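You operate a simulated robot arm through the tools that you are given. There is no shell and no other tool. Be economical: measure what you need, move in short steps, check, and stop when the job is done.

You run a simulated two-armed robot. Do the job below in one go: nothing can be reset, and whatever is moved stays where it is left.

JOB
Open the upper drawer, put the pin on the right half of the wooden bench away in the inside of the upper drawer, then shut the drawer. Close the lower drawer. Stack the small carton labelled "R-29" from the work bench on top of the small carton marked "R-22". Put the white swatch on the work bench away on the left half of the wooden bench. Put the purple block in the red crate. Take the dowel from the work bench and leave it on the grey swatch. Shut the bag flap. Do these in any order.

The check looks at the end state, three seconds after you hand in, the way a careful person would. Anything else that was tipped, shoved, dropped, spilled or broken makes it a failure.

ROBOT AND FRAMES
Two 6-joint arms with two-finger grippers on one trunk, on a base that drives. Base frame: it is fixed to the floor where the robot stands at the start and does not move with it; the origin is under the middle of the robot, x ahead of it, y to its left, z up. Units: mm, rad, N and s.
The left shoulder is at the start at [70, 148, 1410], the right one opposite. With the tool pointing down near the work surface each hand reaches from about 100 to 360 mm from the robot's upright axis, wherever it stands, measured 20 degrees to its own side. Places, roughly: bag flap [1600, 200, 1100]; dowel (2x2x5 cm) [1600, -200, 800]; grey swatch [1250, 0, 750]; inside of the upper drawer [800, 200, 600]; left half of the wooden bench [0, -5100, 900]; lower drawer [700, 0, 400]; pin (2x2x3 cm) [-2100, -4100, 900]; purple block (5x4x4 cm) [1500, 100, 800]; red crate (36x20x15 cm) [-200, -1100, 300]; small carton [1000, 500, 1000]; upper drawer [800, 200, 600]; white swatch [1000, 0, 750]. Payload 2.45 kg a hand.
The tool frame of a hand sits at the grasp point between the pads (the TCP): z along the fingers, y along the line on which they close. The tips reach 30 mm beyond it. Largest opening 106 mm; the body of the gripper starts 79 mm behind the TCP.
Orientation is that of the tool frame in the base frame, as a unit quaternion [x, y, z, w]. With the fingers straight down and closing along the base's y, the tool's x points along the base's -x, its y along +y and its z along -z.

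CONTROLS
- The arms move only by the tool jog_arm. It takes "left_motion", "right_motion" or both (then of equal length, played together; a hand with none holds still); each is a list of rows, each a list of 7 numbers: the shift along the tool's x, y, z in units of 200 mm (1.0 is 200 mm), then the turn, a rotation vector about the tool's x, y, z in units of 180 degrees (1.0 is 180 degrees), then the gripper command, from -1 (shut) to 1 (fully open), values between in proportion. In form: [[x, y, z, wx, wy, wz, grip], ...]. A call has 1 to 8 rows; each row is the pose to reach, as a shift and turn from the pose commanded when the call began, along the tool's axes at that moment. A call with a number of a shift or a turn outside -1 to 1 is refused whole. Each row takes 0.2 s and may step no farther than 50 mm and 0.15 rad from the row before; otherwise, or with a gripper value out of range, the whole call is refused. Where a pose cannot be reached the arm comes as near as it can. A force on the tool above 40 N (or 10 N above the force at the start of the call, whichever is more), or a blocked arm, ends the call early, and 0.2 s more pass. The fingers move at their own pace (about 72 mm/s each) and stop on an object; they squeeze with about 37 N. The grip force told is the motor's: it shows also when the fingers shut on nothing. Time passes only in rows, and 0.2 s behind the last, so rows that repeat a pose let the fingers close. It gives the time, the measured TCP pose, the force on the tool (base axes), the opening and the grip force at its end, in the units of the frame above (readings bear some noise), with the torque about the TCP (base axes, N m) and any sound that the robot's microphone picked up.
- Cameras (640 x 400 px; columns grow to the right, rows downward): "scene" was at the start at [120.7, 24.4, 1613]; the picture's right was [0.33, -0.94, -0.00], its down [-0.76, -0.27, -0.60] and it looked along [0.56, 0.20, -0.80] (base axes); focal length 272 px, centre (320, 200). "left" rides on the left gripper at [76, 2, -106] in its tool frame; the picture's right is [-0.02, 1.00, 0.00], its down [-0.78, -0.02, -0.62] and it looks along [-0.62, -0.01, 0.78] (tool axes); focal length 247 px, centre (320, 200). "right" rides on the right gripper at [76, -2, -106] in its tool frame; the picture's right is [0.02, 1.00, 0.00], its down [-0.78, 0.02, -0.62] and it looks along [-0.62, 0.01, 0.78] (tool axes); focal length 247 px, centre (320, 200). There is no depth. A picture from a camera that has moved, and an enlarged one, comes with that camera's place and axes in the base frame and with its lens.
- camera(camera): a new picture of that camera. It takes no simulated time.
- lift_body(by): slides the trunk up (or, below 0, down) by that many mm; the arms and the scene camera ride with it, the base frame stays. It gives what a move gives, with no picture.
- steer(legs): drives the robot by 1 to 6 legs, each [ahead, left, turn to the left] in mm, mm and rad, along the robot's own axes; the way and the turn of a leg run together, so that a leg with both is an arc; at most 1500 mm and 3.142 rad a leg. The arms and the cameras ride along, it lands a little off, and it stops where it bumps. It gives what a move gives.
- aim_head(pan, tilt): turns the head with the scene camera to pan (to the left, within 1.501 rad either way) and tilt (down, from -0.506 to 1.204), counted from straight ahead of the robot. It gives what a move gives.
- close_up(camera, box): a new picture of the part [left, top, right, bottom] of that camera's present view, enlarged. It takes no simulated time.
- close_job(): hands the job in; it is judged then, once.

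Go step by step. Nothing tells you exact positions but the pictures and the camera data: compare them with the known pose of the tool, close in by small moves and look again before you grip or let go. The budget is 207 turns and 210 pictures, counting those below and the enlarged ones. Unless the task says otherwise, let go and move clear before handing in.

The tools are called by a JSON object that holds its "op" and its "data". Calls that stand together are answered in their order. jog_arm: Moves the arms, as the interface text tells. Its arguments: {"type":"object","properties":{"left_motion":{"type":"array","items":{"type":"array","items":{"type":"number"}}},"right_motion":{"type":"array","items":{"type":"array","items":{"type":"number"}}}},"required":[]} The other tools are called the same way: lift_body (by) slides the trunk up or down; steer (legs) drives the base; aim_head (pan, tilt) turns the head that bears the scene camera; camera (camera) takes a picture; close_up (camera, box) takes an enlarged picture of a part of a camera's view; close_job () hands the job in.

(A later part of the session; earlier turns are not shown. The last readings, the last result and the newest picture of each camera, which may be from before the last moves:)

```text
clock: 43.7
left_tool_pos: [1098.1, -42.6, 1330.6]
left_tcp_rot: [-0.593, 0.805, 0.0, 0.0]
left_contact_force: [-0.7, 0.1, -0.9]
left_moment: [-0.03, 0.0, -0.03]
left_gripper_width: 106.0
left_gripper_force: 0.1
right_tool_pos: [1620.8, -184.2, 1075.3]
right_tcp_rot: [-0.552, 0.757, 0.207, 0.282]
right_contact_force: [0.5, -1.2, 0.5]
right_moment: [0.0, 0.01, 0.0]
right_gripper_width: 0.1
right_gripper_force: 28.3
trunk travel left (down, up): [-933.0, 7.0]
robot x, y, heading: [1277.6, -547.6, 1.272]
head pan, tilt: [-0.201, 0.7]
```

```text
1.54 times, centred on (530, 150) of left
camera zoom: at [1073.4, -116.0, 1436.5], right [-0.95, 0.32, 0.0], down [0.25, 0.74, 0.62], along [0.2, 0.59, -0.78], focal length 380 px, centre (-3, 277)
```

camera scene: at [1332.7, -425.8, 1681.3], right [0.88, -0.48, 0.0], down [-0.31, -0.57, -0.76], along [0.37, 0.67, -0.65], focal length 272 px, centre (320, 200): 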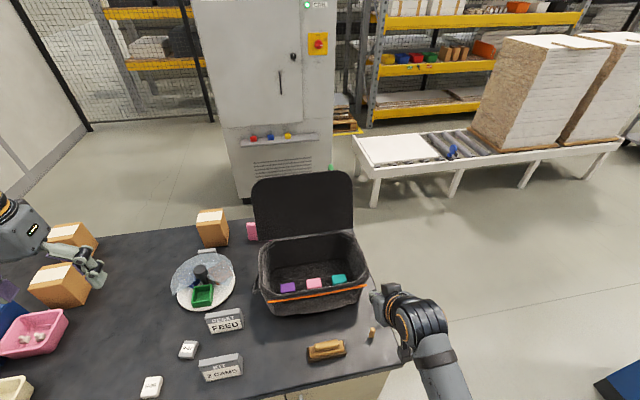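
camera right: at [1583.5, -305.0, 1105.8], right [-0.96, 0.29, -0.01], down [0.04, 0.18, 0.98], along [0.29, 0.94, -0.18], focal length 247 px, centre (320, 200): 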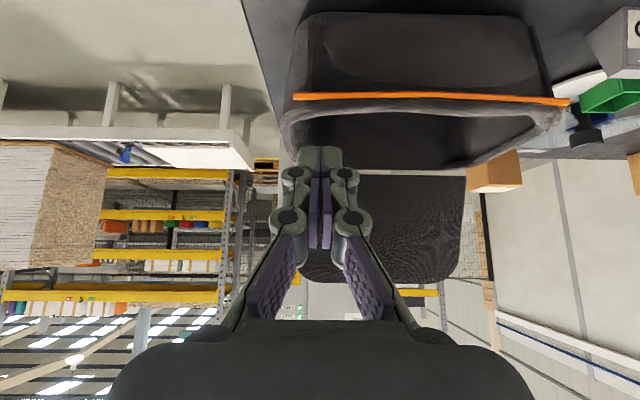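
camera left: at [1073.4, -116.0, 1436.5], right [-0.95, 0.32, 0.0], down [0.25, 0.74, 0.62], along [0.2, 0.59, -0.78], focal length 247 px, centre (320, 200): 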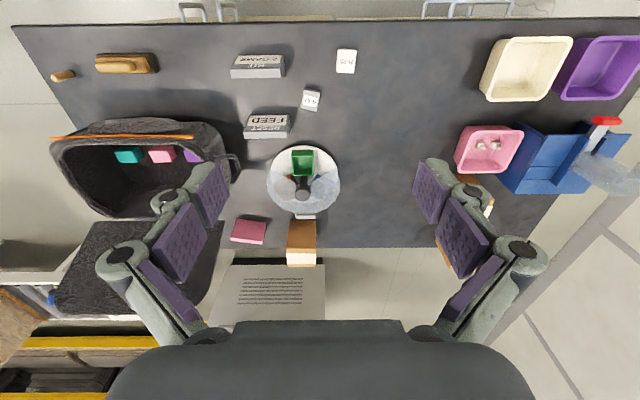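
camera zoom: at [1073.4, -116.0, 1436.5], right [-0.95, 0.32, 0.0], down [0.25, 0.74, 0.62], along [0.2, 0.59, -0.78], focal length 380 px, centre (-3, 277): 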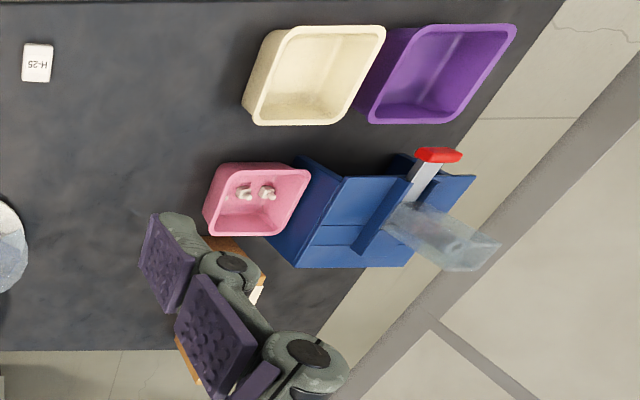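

Labels must be on the cartons' back sides; later. Now I position for the purple block: shift left/forward and level the right tool.

{"op": "steer", "data": {"legs": [[80, 170, 0]]}}

{"op": "jog_arm", "data": {"right_motion": [[0, 0, 0, 0, 0.045, 0, 0], [0, 0, 0, 0, 0.09, 0, 0.5], [0, 0, 0, 0, 0.135, 0, 0.7], [0, 0, 0, 0, 0.18, 0, 0.7], [0, 0, 0, 0, 0.225, 0, 0.7]]}}

{"op": "camera", "data": {"camera": "right"}}

{"op": "camera", "data": {"camera": "scene"}}

```text
clock: 45.3
left_tool_pos: [963.5, 80.4, 1331.1]
left_tcp_rot: [-0.594, 0.804, 0.001, 0.001]
left_contact_force: [0.7, -0.6, 0.7]
left_moment: [-0.01, 0.04, -0.02]
left_gripper_width: 106.0
left_gripper_force: 0.1
right_tool_pos: [1484.7, -60.6, 1076.6]
right_tcp_rot: [-0.551, 0.757, 0.209, 0.283]
right_contact_force: [0.0, -0.9, -0.5]
right_moment: [0.04, 0.03, 0.02]
right_gripper_width: 0.0
right_gripper_force: 28.6
trunk travel left (down, up): [-933.0, 7.0]
robot x, y, heading: [1135.0, -424.2, 1.273]
head pan, tilt: [-0.201, 0.7]
```

```text
clock: 46.5
left_tool_pos: [960.0, 84.8, 1330.2]
left_tcp_rot: [-0.593, 0.805, 0.0, 0.0]
left_contact_force: [-0.3, 0.2, 0.5]
left_moment: [-0.04, 0.03, -0.03]
left_gripper_width: 106.0
left_gripper_force: 0.1
right_tool_pos: [1483.7, -54.7, 1068.3]
right_tcp_rot: [-0.59, 0.807, 0.003, 0.002]
right_contact_force: [0.4, -0.3, -0.9]
right_moment: [-0.03, -0.01, 0.02]
right_gripper_width: 89.9
right_gripper_force: 0.0
right hand out of reach, approached as far as the arm can: row 5
trunk travel left (down, up): [-933.0, 7.0]
robot x, y, heading: [1140.2, -423.8, 1.275]
head pan, tilt: [-0.201, 0.7]
```

```text
172 pictures are left
camera right: at [1463.1, -128.0, 1172.2], right [-0.96, 0.28, 0.0], down [0.22, 0.75, 0.63], along [0.18, 0.6, -0.78], focal length 247 px, centre (320, 200)
```

right: 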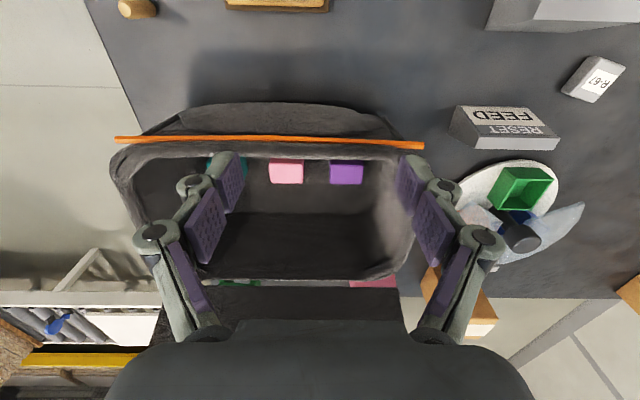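

```text
171 pictures are left
camera scene: at [1196.0, -297.8, 1681.3], right [0.88, -0.48, 0.0], down [-0.31, -0.57, -0.76], along [0.37, 0.67, -0.65], focal length 272 px, centre (320, 200)
```

scene: 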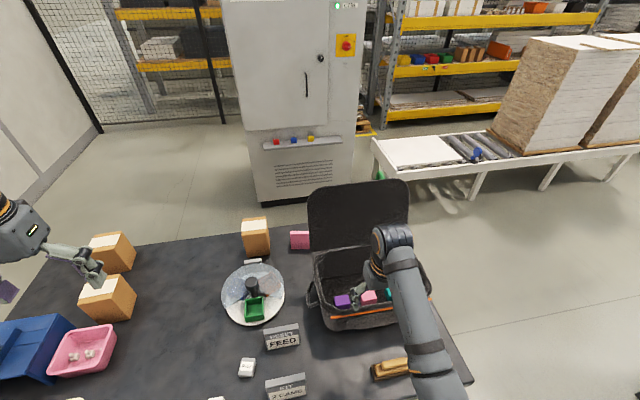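

Block estimates agree: about [1484,70], top z≈860. Moving the right hand over it at this height, then look again.

{"op": "jog_arm", "data": {"right_motion": [[-0.2, 0.06, 0, 0, 0, 0, 0.7], [-0.4, 0.12, 0, 0, 0, 0, 0.7], [-0.595, 0.185, 0, 0, 0, 0, 0.7], [-0.595, 0.185, 0, 0, 0, 0, 0.7]]}}

{"op": "camera", "data": {"camera": "right"}}

{"op": "camera", "data": {"camera": "left"}}

```text
clock: 47.5
left_tool_pos: [960.2, 82.3, 1330.9]
left_tcp_rot: [-0.593, 0.805, 0.0, 0.0]
left_contact_force: [-0.4, -0.7, 0.4]
left_moment: [0.0, -0.01, -0.01]
left_gripper_width: 106.1
left_gripper_force: 0.1
right_tool_pos: [1486.4, 69.7, 1070.3]
right_tcp_rot: [-0.59, 0.807, 0.003, 0.003]
right_contact_force: [0.5, -0.9, 0.7]
right_moment: [-0.01, -0.03, 0.03]
right_gripper_width: 89.9
right_gripper_force: 0.0
trunk travel left (down, up): [-933.0, 7.0]
robot x, y, heading: [1137.2, -422.2, 1.27]
head pan, tilt: [-0.201, 0.7]
```

```text
170 pictures are left
camera right: at [1463.0, -4.6, 1174.8], right [-0.96, 0.28, 0.0], down [0.22, 0.75, 0.63], along [0.18, 0.6, -0.78], focal length 247 px, centre (320, 200)
```

right: 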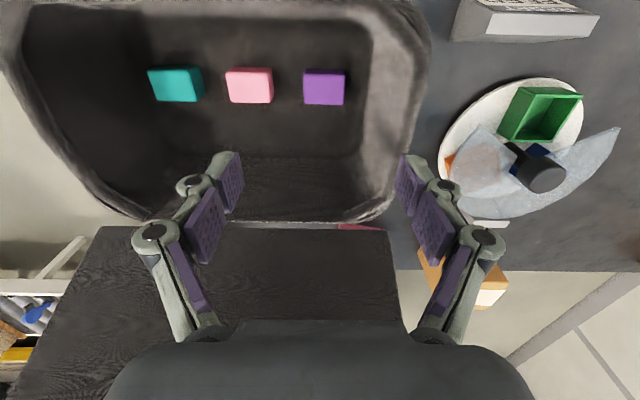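

```text
169 pictures are left
camera left: at [935.4, 9.8, 1436.9], right [-0.95, 0.32, 0.0], down [0.25, 0.74, 0.62], along [0.2, 0.59, -0.78], focal length 247 px, centre (320, 200)
```

left: 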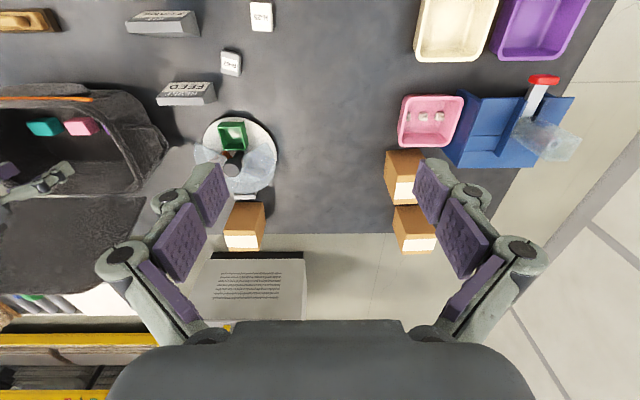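

The purple block lies squarely under the hand (about [1480,68]); I trim laterally and lower by the trunk.

{"op": "jog_arm", "data": {"right_motion": [[0.01, 0.03, 0, 0, 0, 0, 0.5], [0.01, 0.03, 0, 0, 0, 0, 0.5]]}}

{"op": "lift_body", "data": {"by": -160}}

{"op": "camera", "data": {"camera": "right"}}

{"op": "camera", "data": {"camera": "scene"}}

```text
clock: 48.1
left_tool_pos: [960.0, 82.5, 1330.7]
left_tcp_rot: [-0.594, 0.804, 0.0, 0.0]
left_contact_force: [0.2, -0.5, 0.8]
left_moment: [-0.02, 0.0, 0.0]
left_gripper_width: 106.0
left_gripper_force: 0.1
right_tool_pos: [1478.6, 69.2, 1069.9]
right_tcp_rot: [-0.59, 0.807, 0.003, 0.003]
right_contact_force: [0.1, 0.1, -0.1]
right_moment: [-0.01, -0.01, -0.02]
right_gripper_width: 79.4
right_gripper_force: 0.0
trunk travel left (down, up): [-933.0, 7.0]
robot x, y, heading: [1140.2, -423.8, 1.27]
head pan, tilt: [-0.201, 0.7]
```

```text
clock: 49.9
left_tool_pos: [959.3, 83.4, 1170.4]
left_tcp_rot: [-0.594, 0.804, 0.001, 0.0]
left_contact_force: [1.1, 0.4, 0.4]
left_moment: [0.0, 0.0, 0.04]
left_gripper_width: 106.0
left_gripper_force: 0.0
right_tool_pos: [1479.5, 68.9, 909.1]
right_tcp_rot: [-0.589, 0.808, 0.004, 0.003]
right_contact_force: [0.4, -0.2, -0.1]
right_moment: [0.0, -0.03, -0.01]
right_gripper_width: 79.9
right_gripper_force: 0.2
trunk travel left (down, up): [-773.0, 167.0]
robot x, y, heading: [1139.8, -421.5, 1.273]
head pan, tilt: [-0.201, 0.7]
```

```text
168 pictures are left
camera right: at [1457.0, -4.4, 1014.1], right [-0.96, 0.28, 0.0], down [0.22, 0.75, 0.63], along [0.18, 0.6, -0.78], focal length 247 px, centre (320, 200)
```

right: 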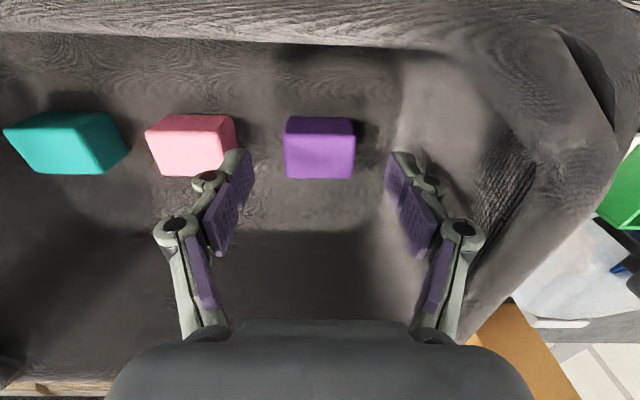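

```text
167 pictures are left
camera scene: at [1194.7, -299.4, 1521.5], right [0.88, -0.48, 0.0], down [-0.31, -0.56, -0.76], along [0.37, 0.67, -0.64], focal length 272 px, centre (320, 200)
```

scene: 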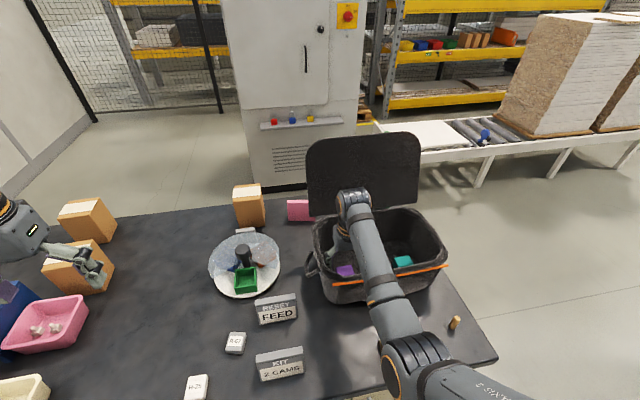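

Centered between the fingers; lower the rest and grip.

{"op": "lift_body", "data": {"by": -55}}

{"op": "jog_arm", "data": {"right_motion": [[0, 0, 0, 0, 0, 0, 0], [0, 0, 0, 0, 0, 0, -0.4], [0, 0, 0, 0, 0, 0, -0.6], [0, 0, 0, 0, 0, 0, -0.6]]}}

{"op": "camera", "data": {"camera": "right"}}

```text
clock: 50.9
left_tool_pos: [959.5, 81.2, 1116.2]
left_tcp_rot: [-0.593, 0.805, 0.001, 0.002]
left_contact_force: [0.5, 0.7, 1.1]
left_moment: [-0.02, 0.01, 0.02]
left_gripper_width: 106.1
left_gripper_force: 0.2
right_tool_pos: [1476.6, 66.8, 855.0]
right_tcp_rot: [-0.589, 0.808, 0.003, 0.003]
right_contact_force: [-3.7, -8.5, 9.5]
right_moment: [0.11, -0.35, -0.25]
right_gripper_width: 79.7
right_gripper_force: 0.0
trunk travel left (down, up): [-718.0, 222.0]
robot x, y, heading: [1137.4, -423.3, 1.273]
head pan, tilt: [-0.201, 0.7]
```

```text
clock: 51.9
left_tool_pos: [959.6, 80.9, 1116.7]
left_tcp_rot: [-0.593, 0.805, 0.002, 0.002]
left_contact_force: [-0.2, -0.8, -0.3]
left_moment: [0.01, 0.0, 0.01]
left_gripper_width: 105.9
left_gripper_force: 0.0
right_tool_pos: [1480.1, 67.8, 858.0]
right_tcp_rot: [-0.589, 0.808, 0.007, 0.007]
right_contact_force: [12.4, 3.1, 35.7]
right_moment: [-0.07, -0.49, -0.01]
right_gripper_width: 48.7
right_gripper_force: 37.0
trunk travel left (down, up): [-718.0, 222.0]
robot x, y, heading: [1137.0, -422.3, 1.27]
head pan, tilt: [-0.201, 0.7]
```

```text
166 pictures are left
camera right: at [1457.4, -6.3, 962.7], right [-0.96, 0.28, 0.0], down [0.22, 0.74, 0.64], along [0.18, 0.61, -0.77], focal length 247 px, centre (320, 200)
```

right: 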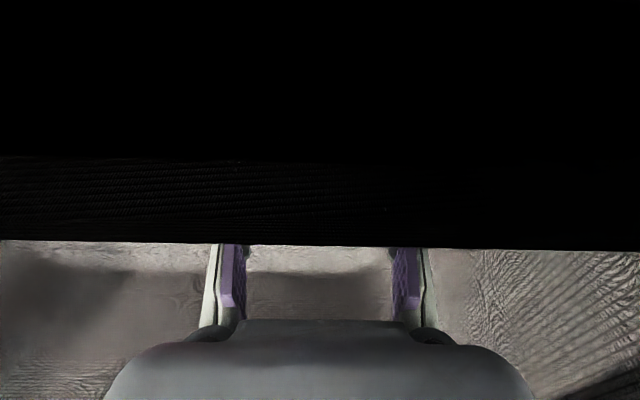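

Gripped at 48.7 mm; the wrist is near the rim, so I lift straight up.

{"op": "lift_body", "data": {"by": 60}}

{"op": "lift_body", "data": {"by": 200}}

{"op": "camera", "data": {"camera": "right"}}

{"op": "camera", "data": {"camera": "scene"}}

```text
clock: 52.9
left_tool_pos: [959.5, 84.3, 1174.1]
left_tcp_rot: [-0.593, 0.805, 0.0, 0.001]
left_contact_force: [-0.2, 0.7, -0.4]
left_moment: [-0.01, -0.02, -0.04]
left_gripper_width: 106.2
left_gripper_force: 0.2
right_tool_pos: [1478.4, 70.0, 911.6]
right_tcp_rot: [-0.59, 0.807, 0.002, 0.002]
right_contact_force: [-0.6, -0.3, -0.3]
right_moment: [-0.03, -0.02, -0.01]
right_gripper_width: 49.1
right_gripper_force: 37.1
trunk travel left (down, up): [-778.0, 162.0]
robot x, y, heading: [1137.7, -422.2, 1.274]
head pan, tilt: [-0.201, 0.7]
```

```text
clock: 54.7
left_tool_pos: [959.3, 83.7, 1336.7]
left_tcp_rot: [-0.593, 0.805, 0.001, 0.0]
left_contact_force: [0.4, 0.7, -0.8]
left_moment: [0.0, -0.01, -0.01]
left_gripper_width: 106.0
left_gripper_force: 0.1
right_tool_pos: [1479.6, 68.9, 1076.5]
right_tcp_rot: [-0.591, 0.807, 0.004, 0.004]
right_contact_force: [0.4, 0.0, -0.8]
right_moment: [-0.02, -0.02, 0.04]
right_gripper_width: 48.9
right_gripper_force: 37.0
right hand out of reach, approached as far as the arm can: row 1
trunk travel left (down, up): [-940.0, 0.0]
robot x, y, heading: [1141.1, -425.1, 1.271]
head pan, tilt: [-0.201, 0.7]
```

```text
165 pictures are left
camera right: at [1457.1, -4.1, 1181.2], right [-0.96, 0.28, 0.0], down [0.22, 0.75, 0.63], along [0.18, 0.6, -0.78], focal length 247 px, centre (320, 200)
```

right: 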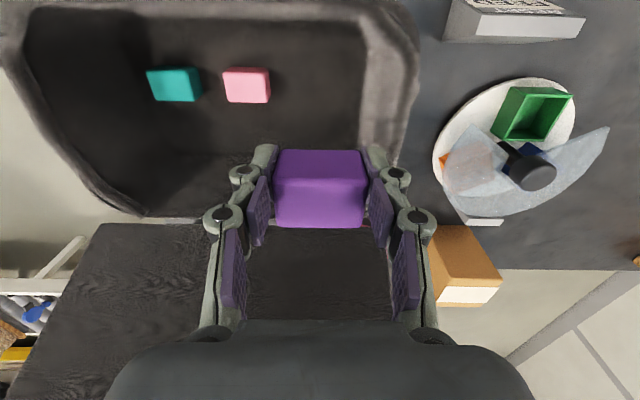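

```text
164 pictures are left
camera scene: at [1194.8, -299.0, 1688.7], right [0.88, -0.48, 0.0], down [-0.31, -0.57, -0.76], along [0.37, 0.67, -0.64], focal length 272 px, centre (320, 200)
```

scene: 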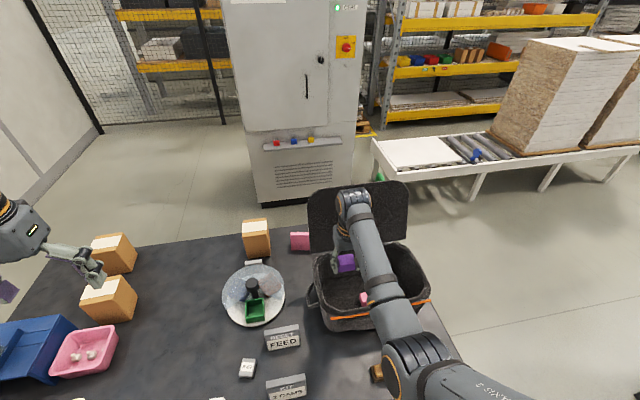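

Purple block secured, others undisturbed. I fold the right hand up and back, keeping the block, so the left hand can work on dowel and swatch.

{"op": "jog_arm", "data": {"right_motion": [[0, 0, -0.22, 0, 0, 0, -0.6], [0, 0, -0.44, 0, 0, 0, -0.6], [0, 0, -0.66, 0, 0, 0, -0.6], [0, 0, -0.88, 0, 0, 0, -0.6]]}}

{"op": "jog_arm", "data": {"right_motion": [[0.14, -0.145, -0.08, 0, 0, 0, -0.6], [0.28, -0.29, -0.16, 0, 0, 0, -0.6], [0.42, -0.435, -0.24, 0, 0, 0, -0.6], [0.56, -0.58, -0.32, 0, 0, 0, -0.6], [0.7, -0.725, -0.4, 0, 0, 0, -0.6]]}}

{"op": "camera", "data": {"camera": "scene"}}

```text
clock: 55.7
left_tool_pos: [959.4, 84.4, 1338.3]
left_tcp_rot: [-0.593, 0.805, -0.001, 0.0]
left_contact_force: [-0.4, 0.5, 0.0]
left_moment: [0.01, 0.0, 0.01]
left_gripper_width: 106.0
left_gripper_force: 0.0
right_tool_pos: [1491.8, 127.3, 1205.4]
right_tcp_rot: [-0.589, 0.808, 0.003, 0.003]
right_contact_force: [0.1, -0.6, -0.2]
right_moment: [0.03, -0.03, -0.01]
right_gripper_width: 48.8
right_gripper_force: 37.7
right hand out of reach, approached as far as the arm can: row 2, 3, 4
trunk travel left (down, up): [-940.0, 0.0]
robot x, y, heading: [1134.7, -419.7, 1.271]
head pan, tilt: [-0.201, 0.7]
```

```text
clock: 56.9
left_tool_pos: [962.7, 82.5, 1338.3]
left_tcp_rot: [-0.593, 0.805, 0.0, 0.001]
left_contact_force: [1.2, -0.1, 0.4]
left_moment: [0.02, 0.03, 0.0]
left_gripper_width: 106.2
left_gripper_force: 0.0
right_tool_pos: [1610.0, 71.5, 1190.1]
right_tcp_rot: [-0.59, 0.807, 0.004, 0.003]
right_contact_force: [0.8, -0.2, 0.0]
right_moment: [0.0, 0.01, 0.0]
right_gripper_width: 48.7
right_gripper_force: 36.7
right hand out of reach, approached as far as the arm can: row 1, 2, 3, 4, 5
trunk travel left (down, up): [-940.0, 0.0]
robot x, y, heading: [1136.8, -421.9, 1.266]
head pan, tilt: [-0.201, 0.7]
```

```text
163 pictures are left
camera scene: at [1197.0, -300.0, 1688.8], right [0.88, -0.48, 0.0], down [-0.31, -0.56, -0.76], along [0.37, 0.67, -0.64], focal length 272 px, centre (320, 200)
```

scene: 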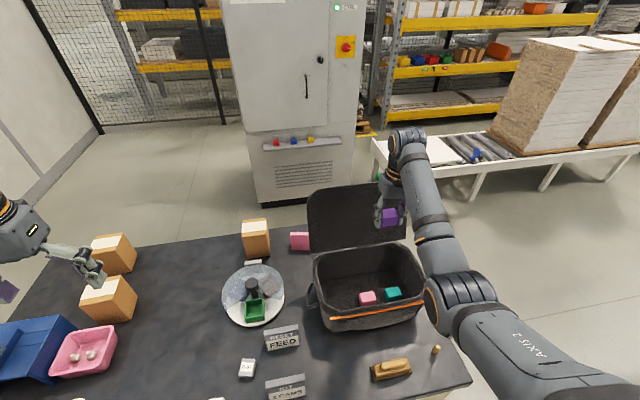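

The right arm can't fold here, so I'll deliver the purple block to the red crate first. Backing off and driving down the aisle to look for the crate.

{"op": "steer", "data": {"legs": [[-330, 0, 0], [0, 1200, 0], [0, 0, -2.0]]}}

{"op": "aim_head", "data": {"pan": -0.9, "tilt": 0.8}}

{"op": "camera", "data": {"camera": "scene"}}

```text
clock: 66.6
left_tool_pos: [4.1, 150.3, 1337.3]
left_tcp_rot: [-0.354, 0.935, -0.002, 0.002]
left_contact_force: [-0.4, 0.2, -0.2]
left_moment: [-0.04, -0.05, 0.03]
left_gripper_width: 106.0
left_gripper_force: 0.1
right_tool_pos: [553.3, -195.8, 1190.7]
right_tcp_rot: [-0.352, 0.936, 0.002, 0.004]
right_contact_force: [-0.7, 0.6, -0.5]
right_moment: [0.04, -0.04, -0.02]
right_gripper_width: 48.9
right_gripper_force: 37.0
trunk travel left (down, up): [-940.0, 0.0]
robot x, y, heading: [-101.7, -373.3, 0.725]
head pan, tilt: [-0.201, 0.7]
stopped in leg 3: the robot was blocked; the commanded pose is now the measured one
```

```text
clock: 67.7
left_tool_pos: [7.5, 148.7, 1337.2]
left_tcp_rot: [-0.355, 0.935, 0.001, 0.0]
left_contact_force: [-0.4, -0.4, 0.4]
left_moment: [-0.04, -0.03, 0.0]
left_gripper_width: 105.9
left_gripper_force: 0.1
right_tool_pos: [554.6, -195.9, 1188.8]
right_tcp_rot: [-0.35, 0.937, 0.002, 0.004]
right_contact_force: [0.2, 0.3, -0.9]
right_moment: [0.0, -0.02, -0.02]
right_gripper_width: 48.7
right_gripper_force: 36.7
trunk travel left (down, up): [-940.0, 0.0]
robot x, y, heading: [-102.3, -376.4, 0.726]
head pan, tilt: [-0.901, 0.799]
```

```text
162 pictures are left
camera scene: at [16.4, -355.0, 1680.5], right [-0.17, -0.98, 0.0], down [-0.71, 0.12, -0.7], along [0.69, -0.12, -0.72], focal length 272 px, centre (320, 200)
```

scene: 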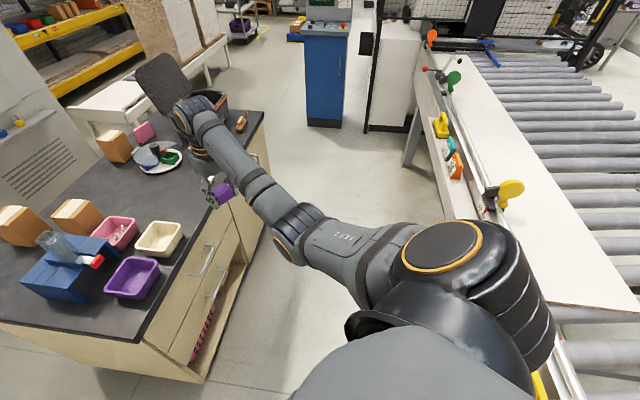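

Turn was blocked by something; look both sides.

{"op": "aim_head", "data": {"pan": -1.5, "tilt": 0.9}}

{"op": "camera", "data": {"camera": "scene"}}

{"op": "aim_head", "data": {"pan": 1.5, "tilt": 0.7}}

{"op": "camera", "data": {"camera": "scene"}}

```text
clock: 68.7
left_tool_pos: [8.6, 149.1, 1337.5]
left_tcp_rot: [-0.355, 0.935, 0.0, -0.001]
left_contact_force: [0.3, -0.3, 0.6]
left_moment: [0.02, 0.01, -0.02]
left_gripper_width: 105.9
left_gripper_force: 0.2
right_tool_pos: [556.0, -197.4, 1189.9]
right_tcp_rot: [-0.35, 0.937, 0.004, 0.004]
right_contact_force: [-0.4, -0.2, -1.1]
right_moment: [0.01, 0.01, -0.03]
right_gripper_width: 48.7
right_gripper_force: 37.3
trunk travel left (down, up): [-940.0, 0.0]
robot x, y, heading: [-104.0, -379.0, 0.724]
head pan, tilt: [-1.499, 0.901]
```

```text
161 pictures are left
camera scene: at [-9.3, -394.2, 1672.6], right [-0.7, -0.72, 0.0], down [-0.56, 0.55, -0.62], along [0.44, -0.43, -0.78], focal length 272 px, centre (320, 200)
```

scene: 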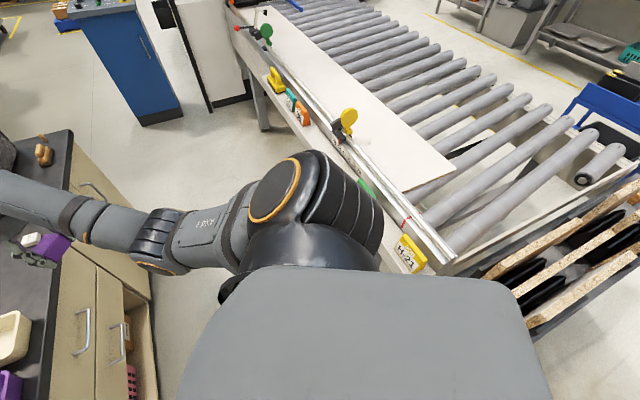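

```text
clock: 71.3
left_tool_pos: [7.3, 149.2, 1337.6]
left_tcp_rot: [-0.354, 0.935, 0.0, 0.0]
left_contact_force: [0.3, -0.4, 0.6]
left_moment: [0.02, 0.01, -0.02]
left_gripper_width: 105.8
left_gripper_force: 0.1
right_tool_pos: [554.7, -196.1, 1190.3]
right_tcp_rot: [-0.35, 0.937, 0.003, 0.003]
right_contact_force: [1.1, 0.0, -0.4]
right_moment: [-0.02, -0.02, -0.03]
right_gripper_width: 48.9
right_gripper_force: 37.3
trunk travel left (down, up): [-940.0, 0.0]
robot x, y, heading: [-102.8, -372.6, 0.722]
head pan, tilt: [1.499, 0.7]
```

```text
160 pictures are left
camera scene: at [-114.9, -273.9, 1688.8], right [0.79, 0.61, 0.0], down [0.39, -0.51, -0.76], along [-0.46, 0.61, -0.64], focal length 272 px, centre (320, 200)
```

scene: 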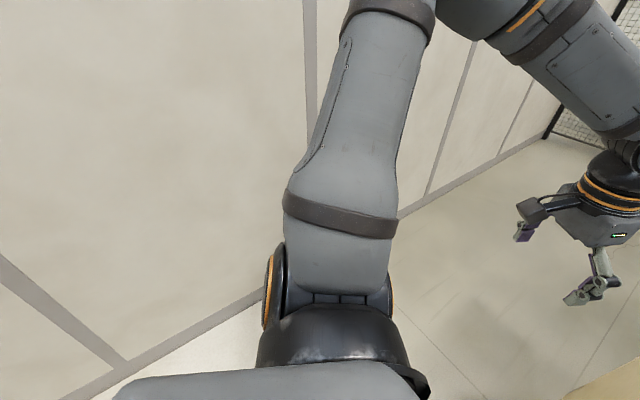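

Nothing visible touches; the obstacle must be behind. I move forward a bit, then turn left by steps to see behind.

{"op": "steer", "data": {"legs": [[100, 100, 0], [0, 0, 1.2]]}}

{"op": "camera", "data": {"camera": "scene"}}

```text
clock: 75.6
left_tool_pos: [-540.9, 62.9, 1338.2]
left_tcp_rot: [0.817, -0.576, 0.0, 0.0]
left_contact_force: [-0.1, 0.7, 0.3]
left_moment: [0.04, 0.02, 0.02]
left_gripper_width: 105.9
left_gripper_force: 0.2
right_tool_pos: [-14.5, 443.7, 1189.0]
right_tcp_rot: [0.815, -0.579, -0.004, -0.001]
right_contact_force: [-0.3, -0.6, -0.6]
right_moment: [-0.01, 0.0, 0.0]
right_gripper_width: 49.1
right_gripper_force: 37.1
trunk travel left (down, up): [-940.0, 0.0]
robot x, y, heading: [-98.7, -231.2, 1.913]
head pan, tilt: [1.499, 0.7]
```

```text
159 pictures are left
camera scene: at [-191.7, -208.7, 1688.8], right [-0.27, 0.96, 0.0], down [0.62, 0.17, -0.77], along [-0.74, -0.21, -0.64], focal length 272 px, centre (320, 200)
```

scene: 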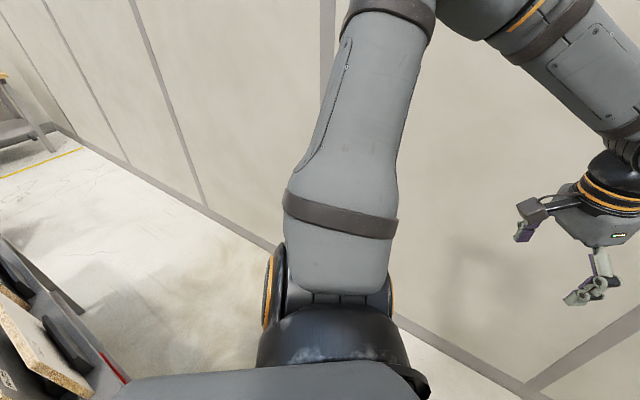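

Continue turning left to view the crate side.

{"op": "steer", "data": {"legs": [[0, 0, 1.3]]}}

{"op": "aim_head", "data": {"pan": 1.0, "tilt": 0.9}}

{"op": "camera", "data": {"camera": "scene"}}

```text
clock: 79.2
left_tool_pos: [-496.0, -586.7, 1337.3]
left_tcp_rot: [0.999, 0.039, 0.001, 0.0]
left_contact_force: [0.3, -0.6, 0.4]
left_moment: [0.01, 0.0, 0.03]
left_gripper_width: 106.4
left_gripper_force: 0.2
right_tool_pos: [-726.4, 18.8, 1189.4]
right_tcp_rot: [0.999, 0.036, -0.004, 0.003]
right_contact_force: [-0.1, -0.3, -0.9]
right_moment: [-0.02, 0.03, 0.01]
right_gripper_width: 48.6
right_gripper_force: 37.7
trunk travel left (down, up): [-940.0, 0.0]
robot x, y, heading: [-92.1, -235.4, -3.058]
head pan, tilt: [1.499, 0.7]
```

```text
clock: 80.2
left_tool_pos: [-497.3, -587.3, 1337.2]
left_tcp_rot: [0.999, 0.041, 0.0, -0.001]
left_contact_force: [0.2, 0.3, -0.2]
left_moment: [0.0, -0.02, 0.04]
left_gripper_width: 105.8
left_gripper_force: 0.2
right_tool_pos: [-726.4, 18.1, 1189.5]
right_tcp_rot: [0.999, 0.036, -0.004, 0.001]
right_contact_force: [-0.4, 0.9, -0.2]
right_moment: [-0.03, 0.02, -0.03]
right_gripper_width: 48.7
right_gripper_force: 37.0
trunk travel left (down, up): [-940.0, 0.0]
robot x, y, heading: [-97.8, -232.0, -3.058]
head pan, tilt: [1.0, 0.901]
```

```text
158 pictures are left
camera scene: at [-179.0, -304.7, 1672.7], right [-0.88, 0.47, 0.0], down [0.37, 0.69, -0.62], along [-0.29, -0.55, -0.78], focal length 272 px, centre (320, 200)
```

scene: 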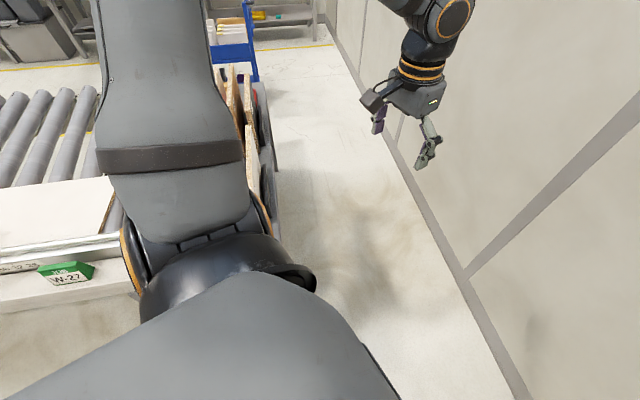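

Turn on to face the crate.

{"op": "steer", "data": {"legs": [[0, 0, 1.25]]}}

{"op": "aim_head", "data": {"pan": 0, "tilt": 0.9}}

{"op": "camera", "data": {"camera": "scene"}}

```text
clock: 83.7
left_tool_pos: [121.3, -724.4, 1337.9]
left_tcp_rot: [0.783, 0.623, -0.001, 0.0]
left_contact_force: [0.1, -0.2, 0.6]
left_moment: [0.02, -0.03, -0.04]
left_gripper_width: 105.9
left_gripper_force: 0.1
right_tool_pos: [-526.1, -761.9, 1190.2]
right_tcp_rot: [0.784, 0.62, -0.002, 0.004]
right_contact_force: [-0.1, -1.3, -0.2]
right_moment: [0.01, 0.01, -0.01]
right_gripper_width: 48.7
right_gripper_force: 37.2
trunk travel left (down, up): [-940.0, 0.0]
robot x, y, heading: [-94.4, -231.3, -1.795]
head pan, tilt: [1.0, 0.901]
```

```text
clock: 85.0
left_tool_pos: [121.0, -724.3, 1337.8]
left_tcp_rot: [0.782, 0.623, 0.0, -0.001]
left_contact_force: [0.1, 0.0, -0.4]
left_moment: [-0.01, 0.01, 0.01]
left_gripper_width: 106.1
left_gripper_force: 0.0
right_tool_pos: [-525.3, -762.3, 1189.5]
right_tcp_rot: [0.784, 0.62, -0.002, 0.004]
right_contact_force: [0.3, 0.3, -0.6]
right_moment: [0.01, -0.02, -0.02]
right_gripper_width: 48.6
right_gripper_force: 37.1
trunk travel left (down, up): [-940.0, 0.0]
robot x, y, heading: [-93.0, -231.6, -1.799]
head pan, tilt: [0.0, 0.901]
```

```text
157 pictures are left
camera scene: at [-121.6, -356.5, 1672.6], right [-0.97, 0.22, 0.0], down [0.17, 0.76, -0.62], along [-0.14, -0.61, -0.78], focal length 272 px, centre (320, 200)
```

scene: 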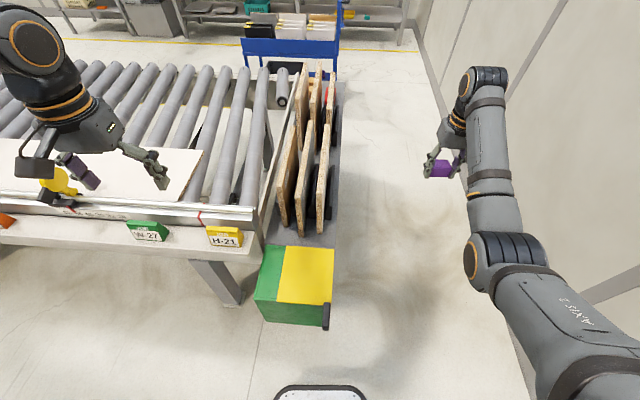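

{"op": "close_up", "data": {"camera": "scene", "box": [220, 50, 380, 340]}}

{"op": "close_up", "data": {"camera": "scene", "box": [230, 230, 350, 340]}}

```text
1.38 times, centred on (300, 195) of scene
camera zoom: at [-121.6, -356.5, 1672.6], right [-0.97, 0.22, 0.0], down [0.17, 0.76, -0.62], along [-0.14, -0.61, -0.78], focal length 376 px, centre (348, 207)
```

zoom: 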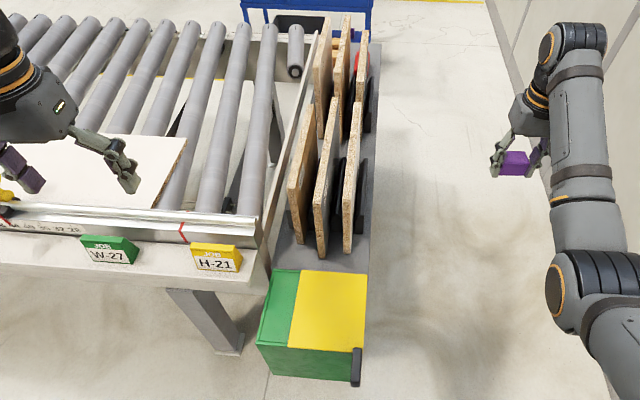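

```text
3.64 times, centred on (290, 285) of scene
camera zoom: at [-121.6, -356.5, 1672.6], right [-0.97, 0.22, 0.0], down [0.17, 0.76, -0.62], along [-0.14, -0.61, -0.78], focal length 991 px, centre (429, -109)
```

zoom: 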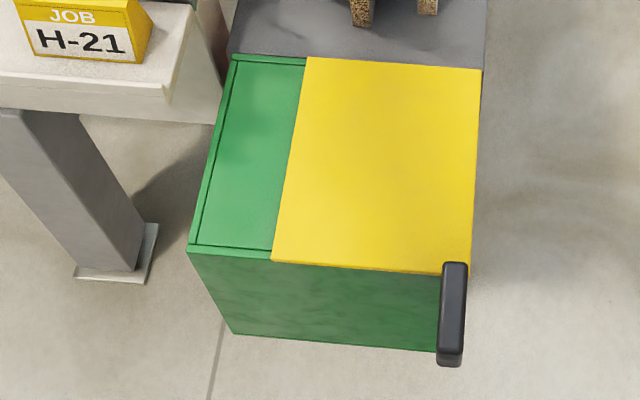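

A green/yellow box at about [-200,-720, 660–820] stands before where the crate should be; the crate probably sits lower, behind it. I back off, lower the trunk and look.

{"op": "steer", "data": {"legs": [[-350, -250, 0]]}}

{"op": "lift_body", "data": {"by": -380}}

{"op": "aim_head", "data": {"pan": 0.15, "tilt": 0.6}}

{"op": "camera", "data": {"camera": "scene"}}

```text
clock: 87.6
left_tool_pos: [-39.1, -333.2, 1337.0]
left_tcp_rot: [0.782, 0.623, 0.0, -0.001]
left_contact_force: [0.6, -0.6, 0.2]
left_moment: [0.0, 0.01, 0.02]
left_gripper_width: 106.1
left_gripper_force: 0.2
right_tool_pos: [-685.3, -370.4, 1188.6]
right_tcp_rot: [0.785, 0.619, -0.002, 0.003]
right_contact_force: [1.0, -1.3, -0.8]
right_moment: [0.0, 0.01, 0.02]
right_gripper_width: 48.9
right_gripper_force: 37.3
trunk travel left (down, up): [-940.0, 0.0]
robot x, y, heading: [-255.8, 156.4, -1.794]
head pan, tilt: [0.0, 0.901]
```

```text
clock: 91.2
left_tool_pos: [-40.1, -331.3, 957.5]
left_tcp_rot: [0.782, 0.623, 0.0, 0.0]
left_contact_force: [-0.8, 0.5, 0.3]
left_moment: [0.04, 0.0, 0.0]
left_gripper_width: 105.9
left_gripper_force: 0.0
right_tool_pos: [-686.0, -368.2, 808.8]
right_tcp_rot: [0.785, 0.619, -0.002, 0.005]
right_contact_force: [-0.3, 0.3, -0.3]
right_moment: [0.0, -0.03, 0.03]
right_gripper_width: 48.7
right_gripper_force: 37.0
trunk travel left (down, up): [-560.0, 380.0]
robot x, y, heading: [-256.8, 159.7, -1.799]
head pan, tilt: [0.0, 0.901]
```

```text
clock: 92.0
left_tool_pos: [-39.1, -330.7, 958.0]
left_tcp_rot: [0.782, 0.623, 0.0, -0.001]
left_contact_force: [0.0, 0.4, 0.3]
left_moment: [0.02, 0.02, -0.01]
left_gripper_width: 105.8
left_gripper_force: 0.0
right_tool_pos: [-686.4, -368.3, 809.8]
right_tcp_rot: [0.784, 0.62, -0.003, 0.003]
right_contact_force: [-0.9, 0.0, -0.8]
right_moment: [0.02, 0.0, -0.03]
right_gripper_width: 49.1
right_gripper_force: 36.8
trunk travel left (down, up): [-560.0, 380.0]
robot x, y, heading: [-257.6, 161.4, -1.795]
head pan, tilt: [0.15, 0.6]
```

```text
154 pictures are left
camera scene: at [-273.1, 22.2, 1317.3], right [-1.0, 0.08, 0.0], down [0.04, 0.56, -0.82], along [-0.06, -0.82, -0.57], focal length 272 px, centre (320, 200)
```

scene: 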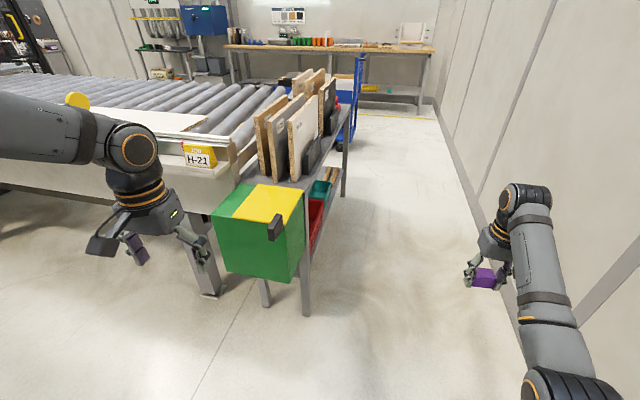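

The red crate is on the lower shelf of the rack, accessible from the wall-side aisle. Zoom.

{"op": "close_up", "data": {"camera": "scene", "box": [200, 60, 380, 330]}}

{"op": "close_up", "data": {"camera": "scene", "box": [280, 150, 370, 260]}}

```text
1.48 times, centred on (290, 195) of scene
camera zoom: at [-273.1, 22.2, 1317.3], right [-1.0, 0.08, 0.0], down [0.04, 0.56, -0.82], along [-0.06, -0.82, -0.57], focal length 404 px, centre (364, 207)
```

zoom: 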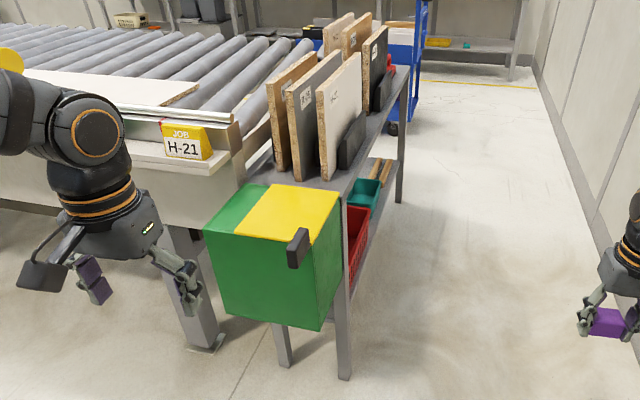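

```text
3.64 times, centred on (325, 205) of scene
camera zoom: at [-273.1, 22.2, 1317.3], right [-1.0, 0.08, 0.0], down [0.04, 0.56, -0.82], along [-0.06, -0.82, -0.57], focal length 991 px, centre (302, 182)
```

zoom: 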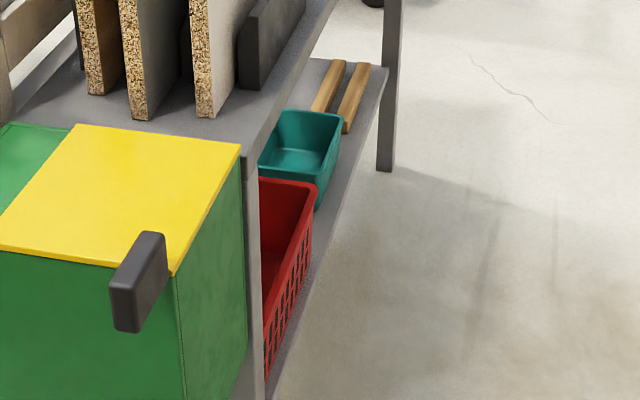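

Crate's wall-side rim is near r≈16 (rack edge), centre about [-240,-1168], under the upper deck. I bring the right hand into a tilted, tucked pose, then raise and drive to the wall-side aisle.

{"op": "jog_arm", "data": {"right_motion": [[0.1, 0.05, 0.1, 0, -0.035, 0, -0.6], [0.2, 0.1, 0.25, 0, -0.075, 0, -0.6], [0.35, 0.17, 0.4, 0, -0.115, 0, -0.6], [0.5, 0.25, 0.5, 0, -0.155, 0, -0.6], [0.66, 0.32, 0.565, 0, -0.19, 0, -0.6], [0.8, 0.385, 0.565, 0, -0.225, 0, -0.6]]}}

{"op": "camera", "data": {"camera": "scene"}}

{"op": "lift_body", "data": {"by": 380}}

```text
clock: 93.5
left_tool_pos: [-38.8, -328.9, 959.4]
left_tcp_rot: [0.782, 0.623, -0.001, 0.0]
left_contact_force: [0.6, 0.2, -0.2]
left_moment: [-0.07, 0.03, 0.01]
left_gripper_width: 106.0
left_gripper_force: 0.0
right_tool_pos: [-573.6, -230.2, 696.4]
right_tcp_rot: [0.735, 0.579, -0.276, 0.219]
right_contact_force: [0.0, 0.7, -0.6]
right_moment: [-0.02, -0.01, 0.02]
right_gripper_width: 48.4
right_gripper_force: 36.8
trunk travel left (down, up): [-560.0, 380.0]
robot x, y, heading: [-254.7, 157.1, -1.799]
head pan, tilt: [0.15, 0.6]
```

```text
151 pictures are left
camera scene: at [-271.7, 23.7, 1317.7], right [-1.0, 0.08, 0.0], down [0.04, 0.56, -0.83], along [-0.06, -0.82, -0.56], focal length 272 px, centre (320, 200)
```

scene: 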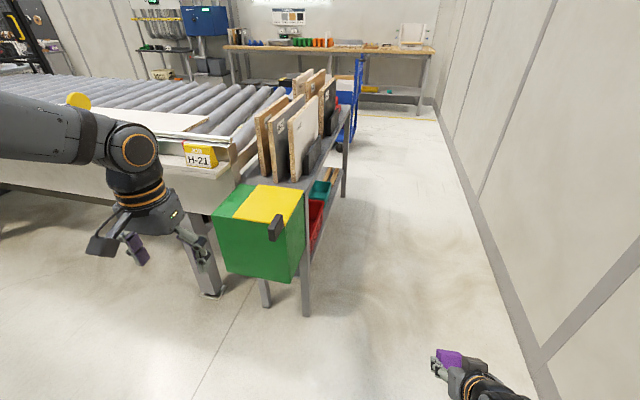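

```text
clock: 97.1
left_tool_pos: [-41.0, -331.0, 1337.8]
left_tcp_rot: [0.782, 0.623, 0.0, 0.001]
left_contact_force: [0.8, -0.3, -0.6]
left_moment: [0.01, 0.0, 0.01]
left_gripper_width: 106.0
left_gripper_force: 0.0
right_tool_pos: [-574.5, -231.1, 1074.7]
right_tcp_rot: [0.736, 0.579, -0.274, 0.218]
right_contact_force: [-0.4, -0.1, -0.4]
right_moment: [0.03, -0.02, -0.01]
right_gripper_width: 48.7
right_gripper_force: 37.5
trunk travel left (down, up): [-940.0, 0.0]
robot x, y, heading: [-256.4, 160.2, -1.791]
head pan, tilt: [0.15, 0.6]
```

{"op": "steer", "data": {"legs": [[0, -350, 0], [1010, 0, 0], [0, 0, 1.49]]}}

{"op": "aim_head", "data": {"pan": -0.2, "tilt": 1.0}}

{"op": "camera", "data": {"camera": "scene"}}

{"op": "camera", "data": {"camera": "right"}}

```text
clock: 107.9
left_tool_pos: [-313.3, -571.5, 1337.8]
left_tcp_rot: [0.151, 0.988, -0.001, 0.0]
left_contact_force: [-0.4, -0.4, 0.0]
left_moment: [0.0, -0.02, 0.0]
left_gripper_width: 105.9
left_gripper_force: 0.0
right_tool_pos: [-454.3, -1098.0, 1075.7]
right_tcp_rot: [0.147, 0.925, -0.054, 0.346]
right_contact_force: [-1.0, 0.1, -0.2]
right_moment: [0.01, 0.02, 0.03]
right_gripper_width: 48.8
right_gripper_force: 37.3
trunk travel left (down, up): [-940.0, 0.0]
robot x, y, heading: [-820.4, -747.8, -0.302]
head pan, tilt: [0.15, 0.6]
```

```text
clock: 108.7
left_tool_pos: [-313.4, -571.6, 1337.2]
left_tcp_rot: [0.151, 0.989, 0.0, 0.0]
left_contact_force: [-0.6, 0.6, 0.6]
left_moment: [0.01, -0.02, -0.01]
left_gripper_width: 105.9
left_gripper_force: 0.0
right_tool_pos: [-453.7, -1097.2, 1075.8]
right_tcp_rot: [0.145, 0.925, -0.053, 0.346]
right_contact_force: [-0.5, -0.8, -0.4]
right_moment: [-0.03, 0.0, -0.03]
right_gripper_width: 48.6
right_gripper_force: 36.4
trunk travel left (down, up): [-940.0, 0.0]
robot x, y, heading: [-819.0, -742.9, -0.302]
head pan, tilt: [-0.201, 1.0]
```

```text
150 pictures are left
camera scene: at [-709.4, -797.2, 1665.5], right [-0.48, -0.88, 0.0], down [-0.74, 0.41, -0.54], along [0.47, -0.26, -0.84], focal length 272 px, centre (320, 200)
```

scene: 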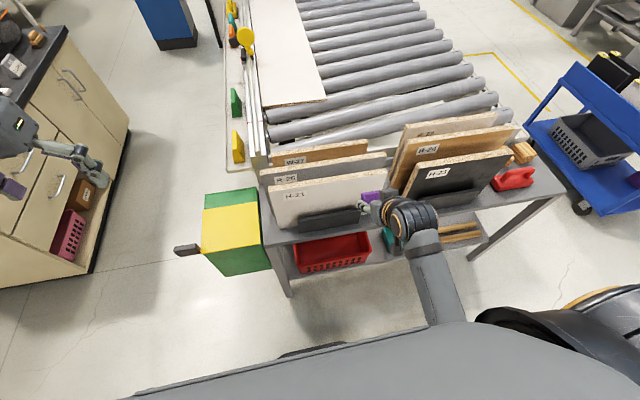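

```text
149 pictures are left
camera right: at [-576.2, -1058.2, 1104.8], right [0.29, 0.96, -0.01], down [0.18, -0.04, 0.98], along [0.94, -0.29, -0.18], focal length 247 px, centre (320, 200)
```

right: 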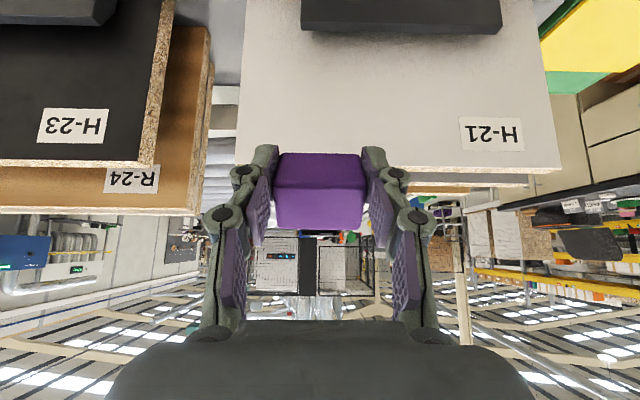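

{"op": "close_up", "data": {"camera": "scene", "box": [260, 190, 420, 300]}}

```text
3.64 times, centred on (340, 245) of scene
camera zoom: at [-709.4, -797.2, 1665.5], right [-0.48, -0.88, 0.0], down [-0.74, 0.41, -0.54], along [0.47, -0.26, -0.84], focal length 991 px, centre (247, 36)
```

zoom: 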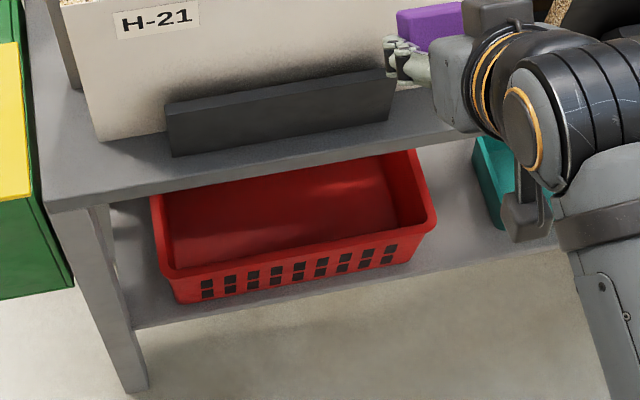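

Crate rim ≈ z 405, centred near [-235,-1115]; deck bottom ≈ z 690. I shift to centre on it and lower outside the rack.

{"op": "steer", "data": {"legs": [[0, 45, 0]]}}

{"op": "lift_body", "data": {"by": -400}}

{"op": "lift_body", "data": {"by": -205}}

{"op": "camera", "data": {"camera": "scene"}}

{"op": "camera", "data": {"camera": "right"}}

```text
clock: 109.6
left_tool_pos: [-304.0, -539.5, 1339.9]
left_tcp_rot: [0.152, 0.988, 0.005, 0.0]
left_contact_force: [-0.2, -1.3, 0.3]
left_moment: [0.12, -0.01, 0.01]
left_gripper_width: 106.2
left_gripper_force: 0.0
right_tool_pos: [-442.7, -1062.4, 1073.6]
right_tcp_rot: [0.147, 0.925, -0.049, 0.347]
right_contact_force: [0.4, -1.1, 0.2]
right_moment: [0.06, -0.03, 0.07]
right_gripper_width: 49.1
right_gripper_force: 36.8
trunk travel left (down, up): [-940.0, 0.0]
robot x, y, heading: [-804.0, -705.2, -0.3]
head pan, tilt: [-0.201, 1.0]
```

```text
clock: 113.5
left_tool_pos: [-300.7, -530.1, 938.0]
left_tcp_rot: [0.152, 0.988, 0.0, 0.0]
left_contact_force: [0.0, 0.2, 0.7]
left_moment: [-0.03, 0.02, -0.03]
left_gripper_width: 105.9
left_gripper_force: 0.1
right_tool_pos: [-441.6, -1055.4, 675.9]
right_tcp_rot: [0.146, 0.925, -0.053, 0.346]
right_contact_force: [0.4, 0.3, -0.5]
right_moment: [0.0, 0.01, 0.02]
right_gripper_width: 48.8
right_gripper_force: 36.8
trunk travel left (down, up): [-540.0, 400.0]
robot x, y, heading: [-808.7, -706.1, -0.303]
head pan, tilt: [-0.201, 1.0]
```

```text
clock: 115.7
left_tool_pos: [-301.4, -529.3, 732.2]
left_tcp_rot: [0.152, 0.988, 0.0, 0.001]
left_contact_force: [0.3, -0.6, -0.3]
left_moment: [0.02, 0.03, -0.02]
left_gripper_width: 106.1
left_gripper_force: 0.1
right_tool_pos: [-440.9, -1055.2, 469.7]
right_tcp_rot: [0.145, 0.925, -0.053, 0.347]
right_contact_force: [0.1, -0.5, -0.7]
right_moment: [0.01, 0.04, -0.01]
right_gripper_width: 48.9
right_gripper_force: 37.0
trunk travel left (down, up): [-335.0, 605.0]
robot x, y, heading: [-804.3, -704.9, -0.307]
head pan, tilt: [-0.201, 1.0]
```

```text
147 pictures are left
camera scene: at [-696.4, -755.3, 1060.5], right [-0.48, -0.88, 0.0], down [-0.74, 0.41, -0.54], along [0.47, -0.26, -0.84], focal length 272 px, centre (320, 200)
```

scene: 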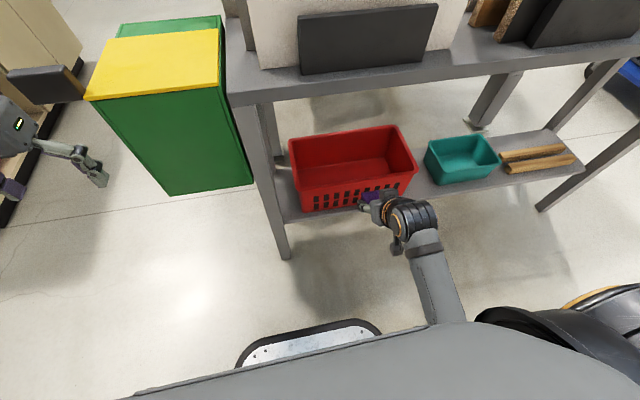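

```text
146 pictures are left
camera right: at [-563.4, -1016.3, 499.8], right [0.29, 0.96, -0.01], down [0.18, -0.04, 0.98], along [0.94, -0.29, -0.18], focal length 247 px, centre (320, 200)
```

right: 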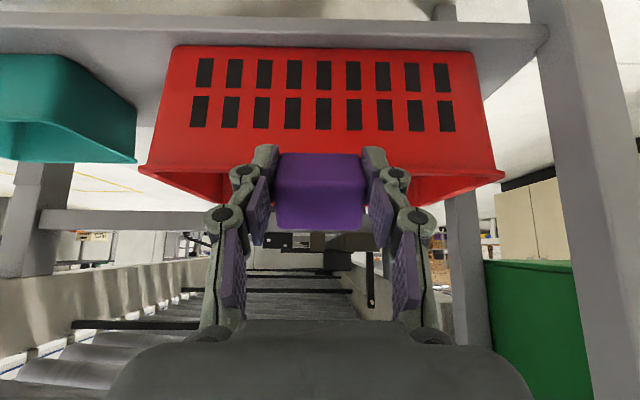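

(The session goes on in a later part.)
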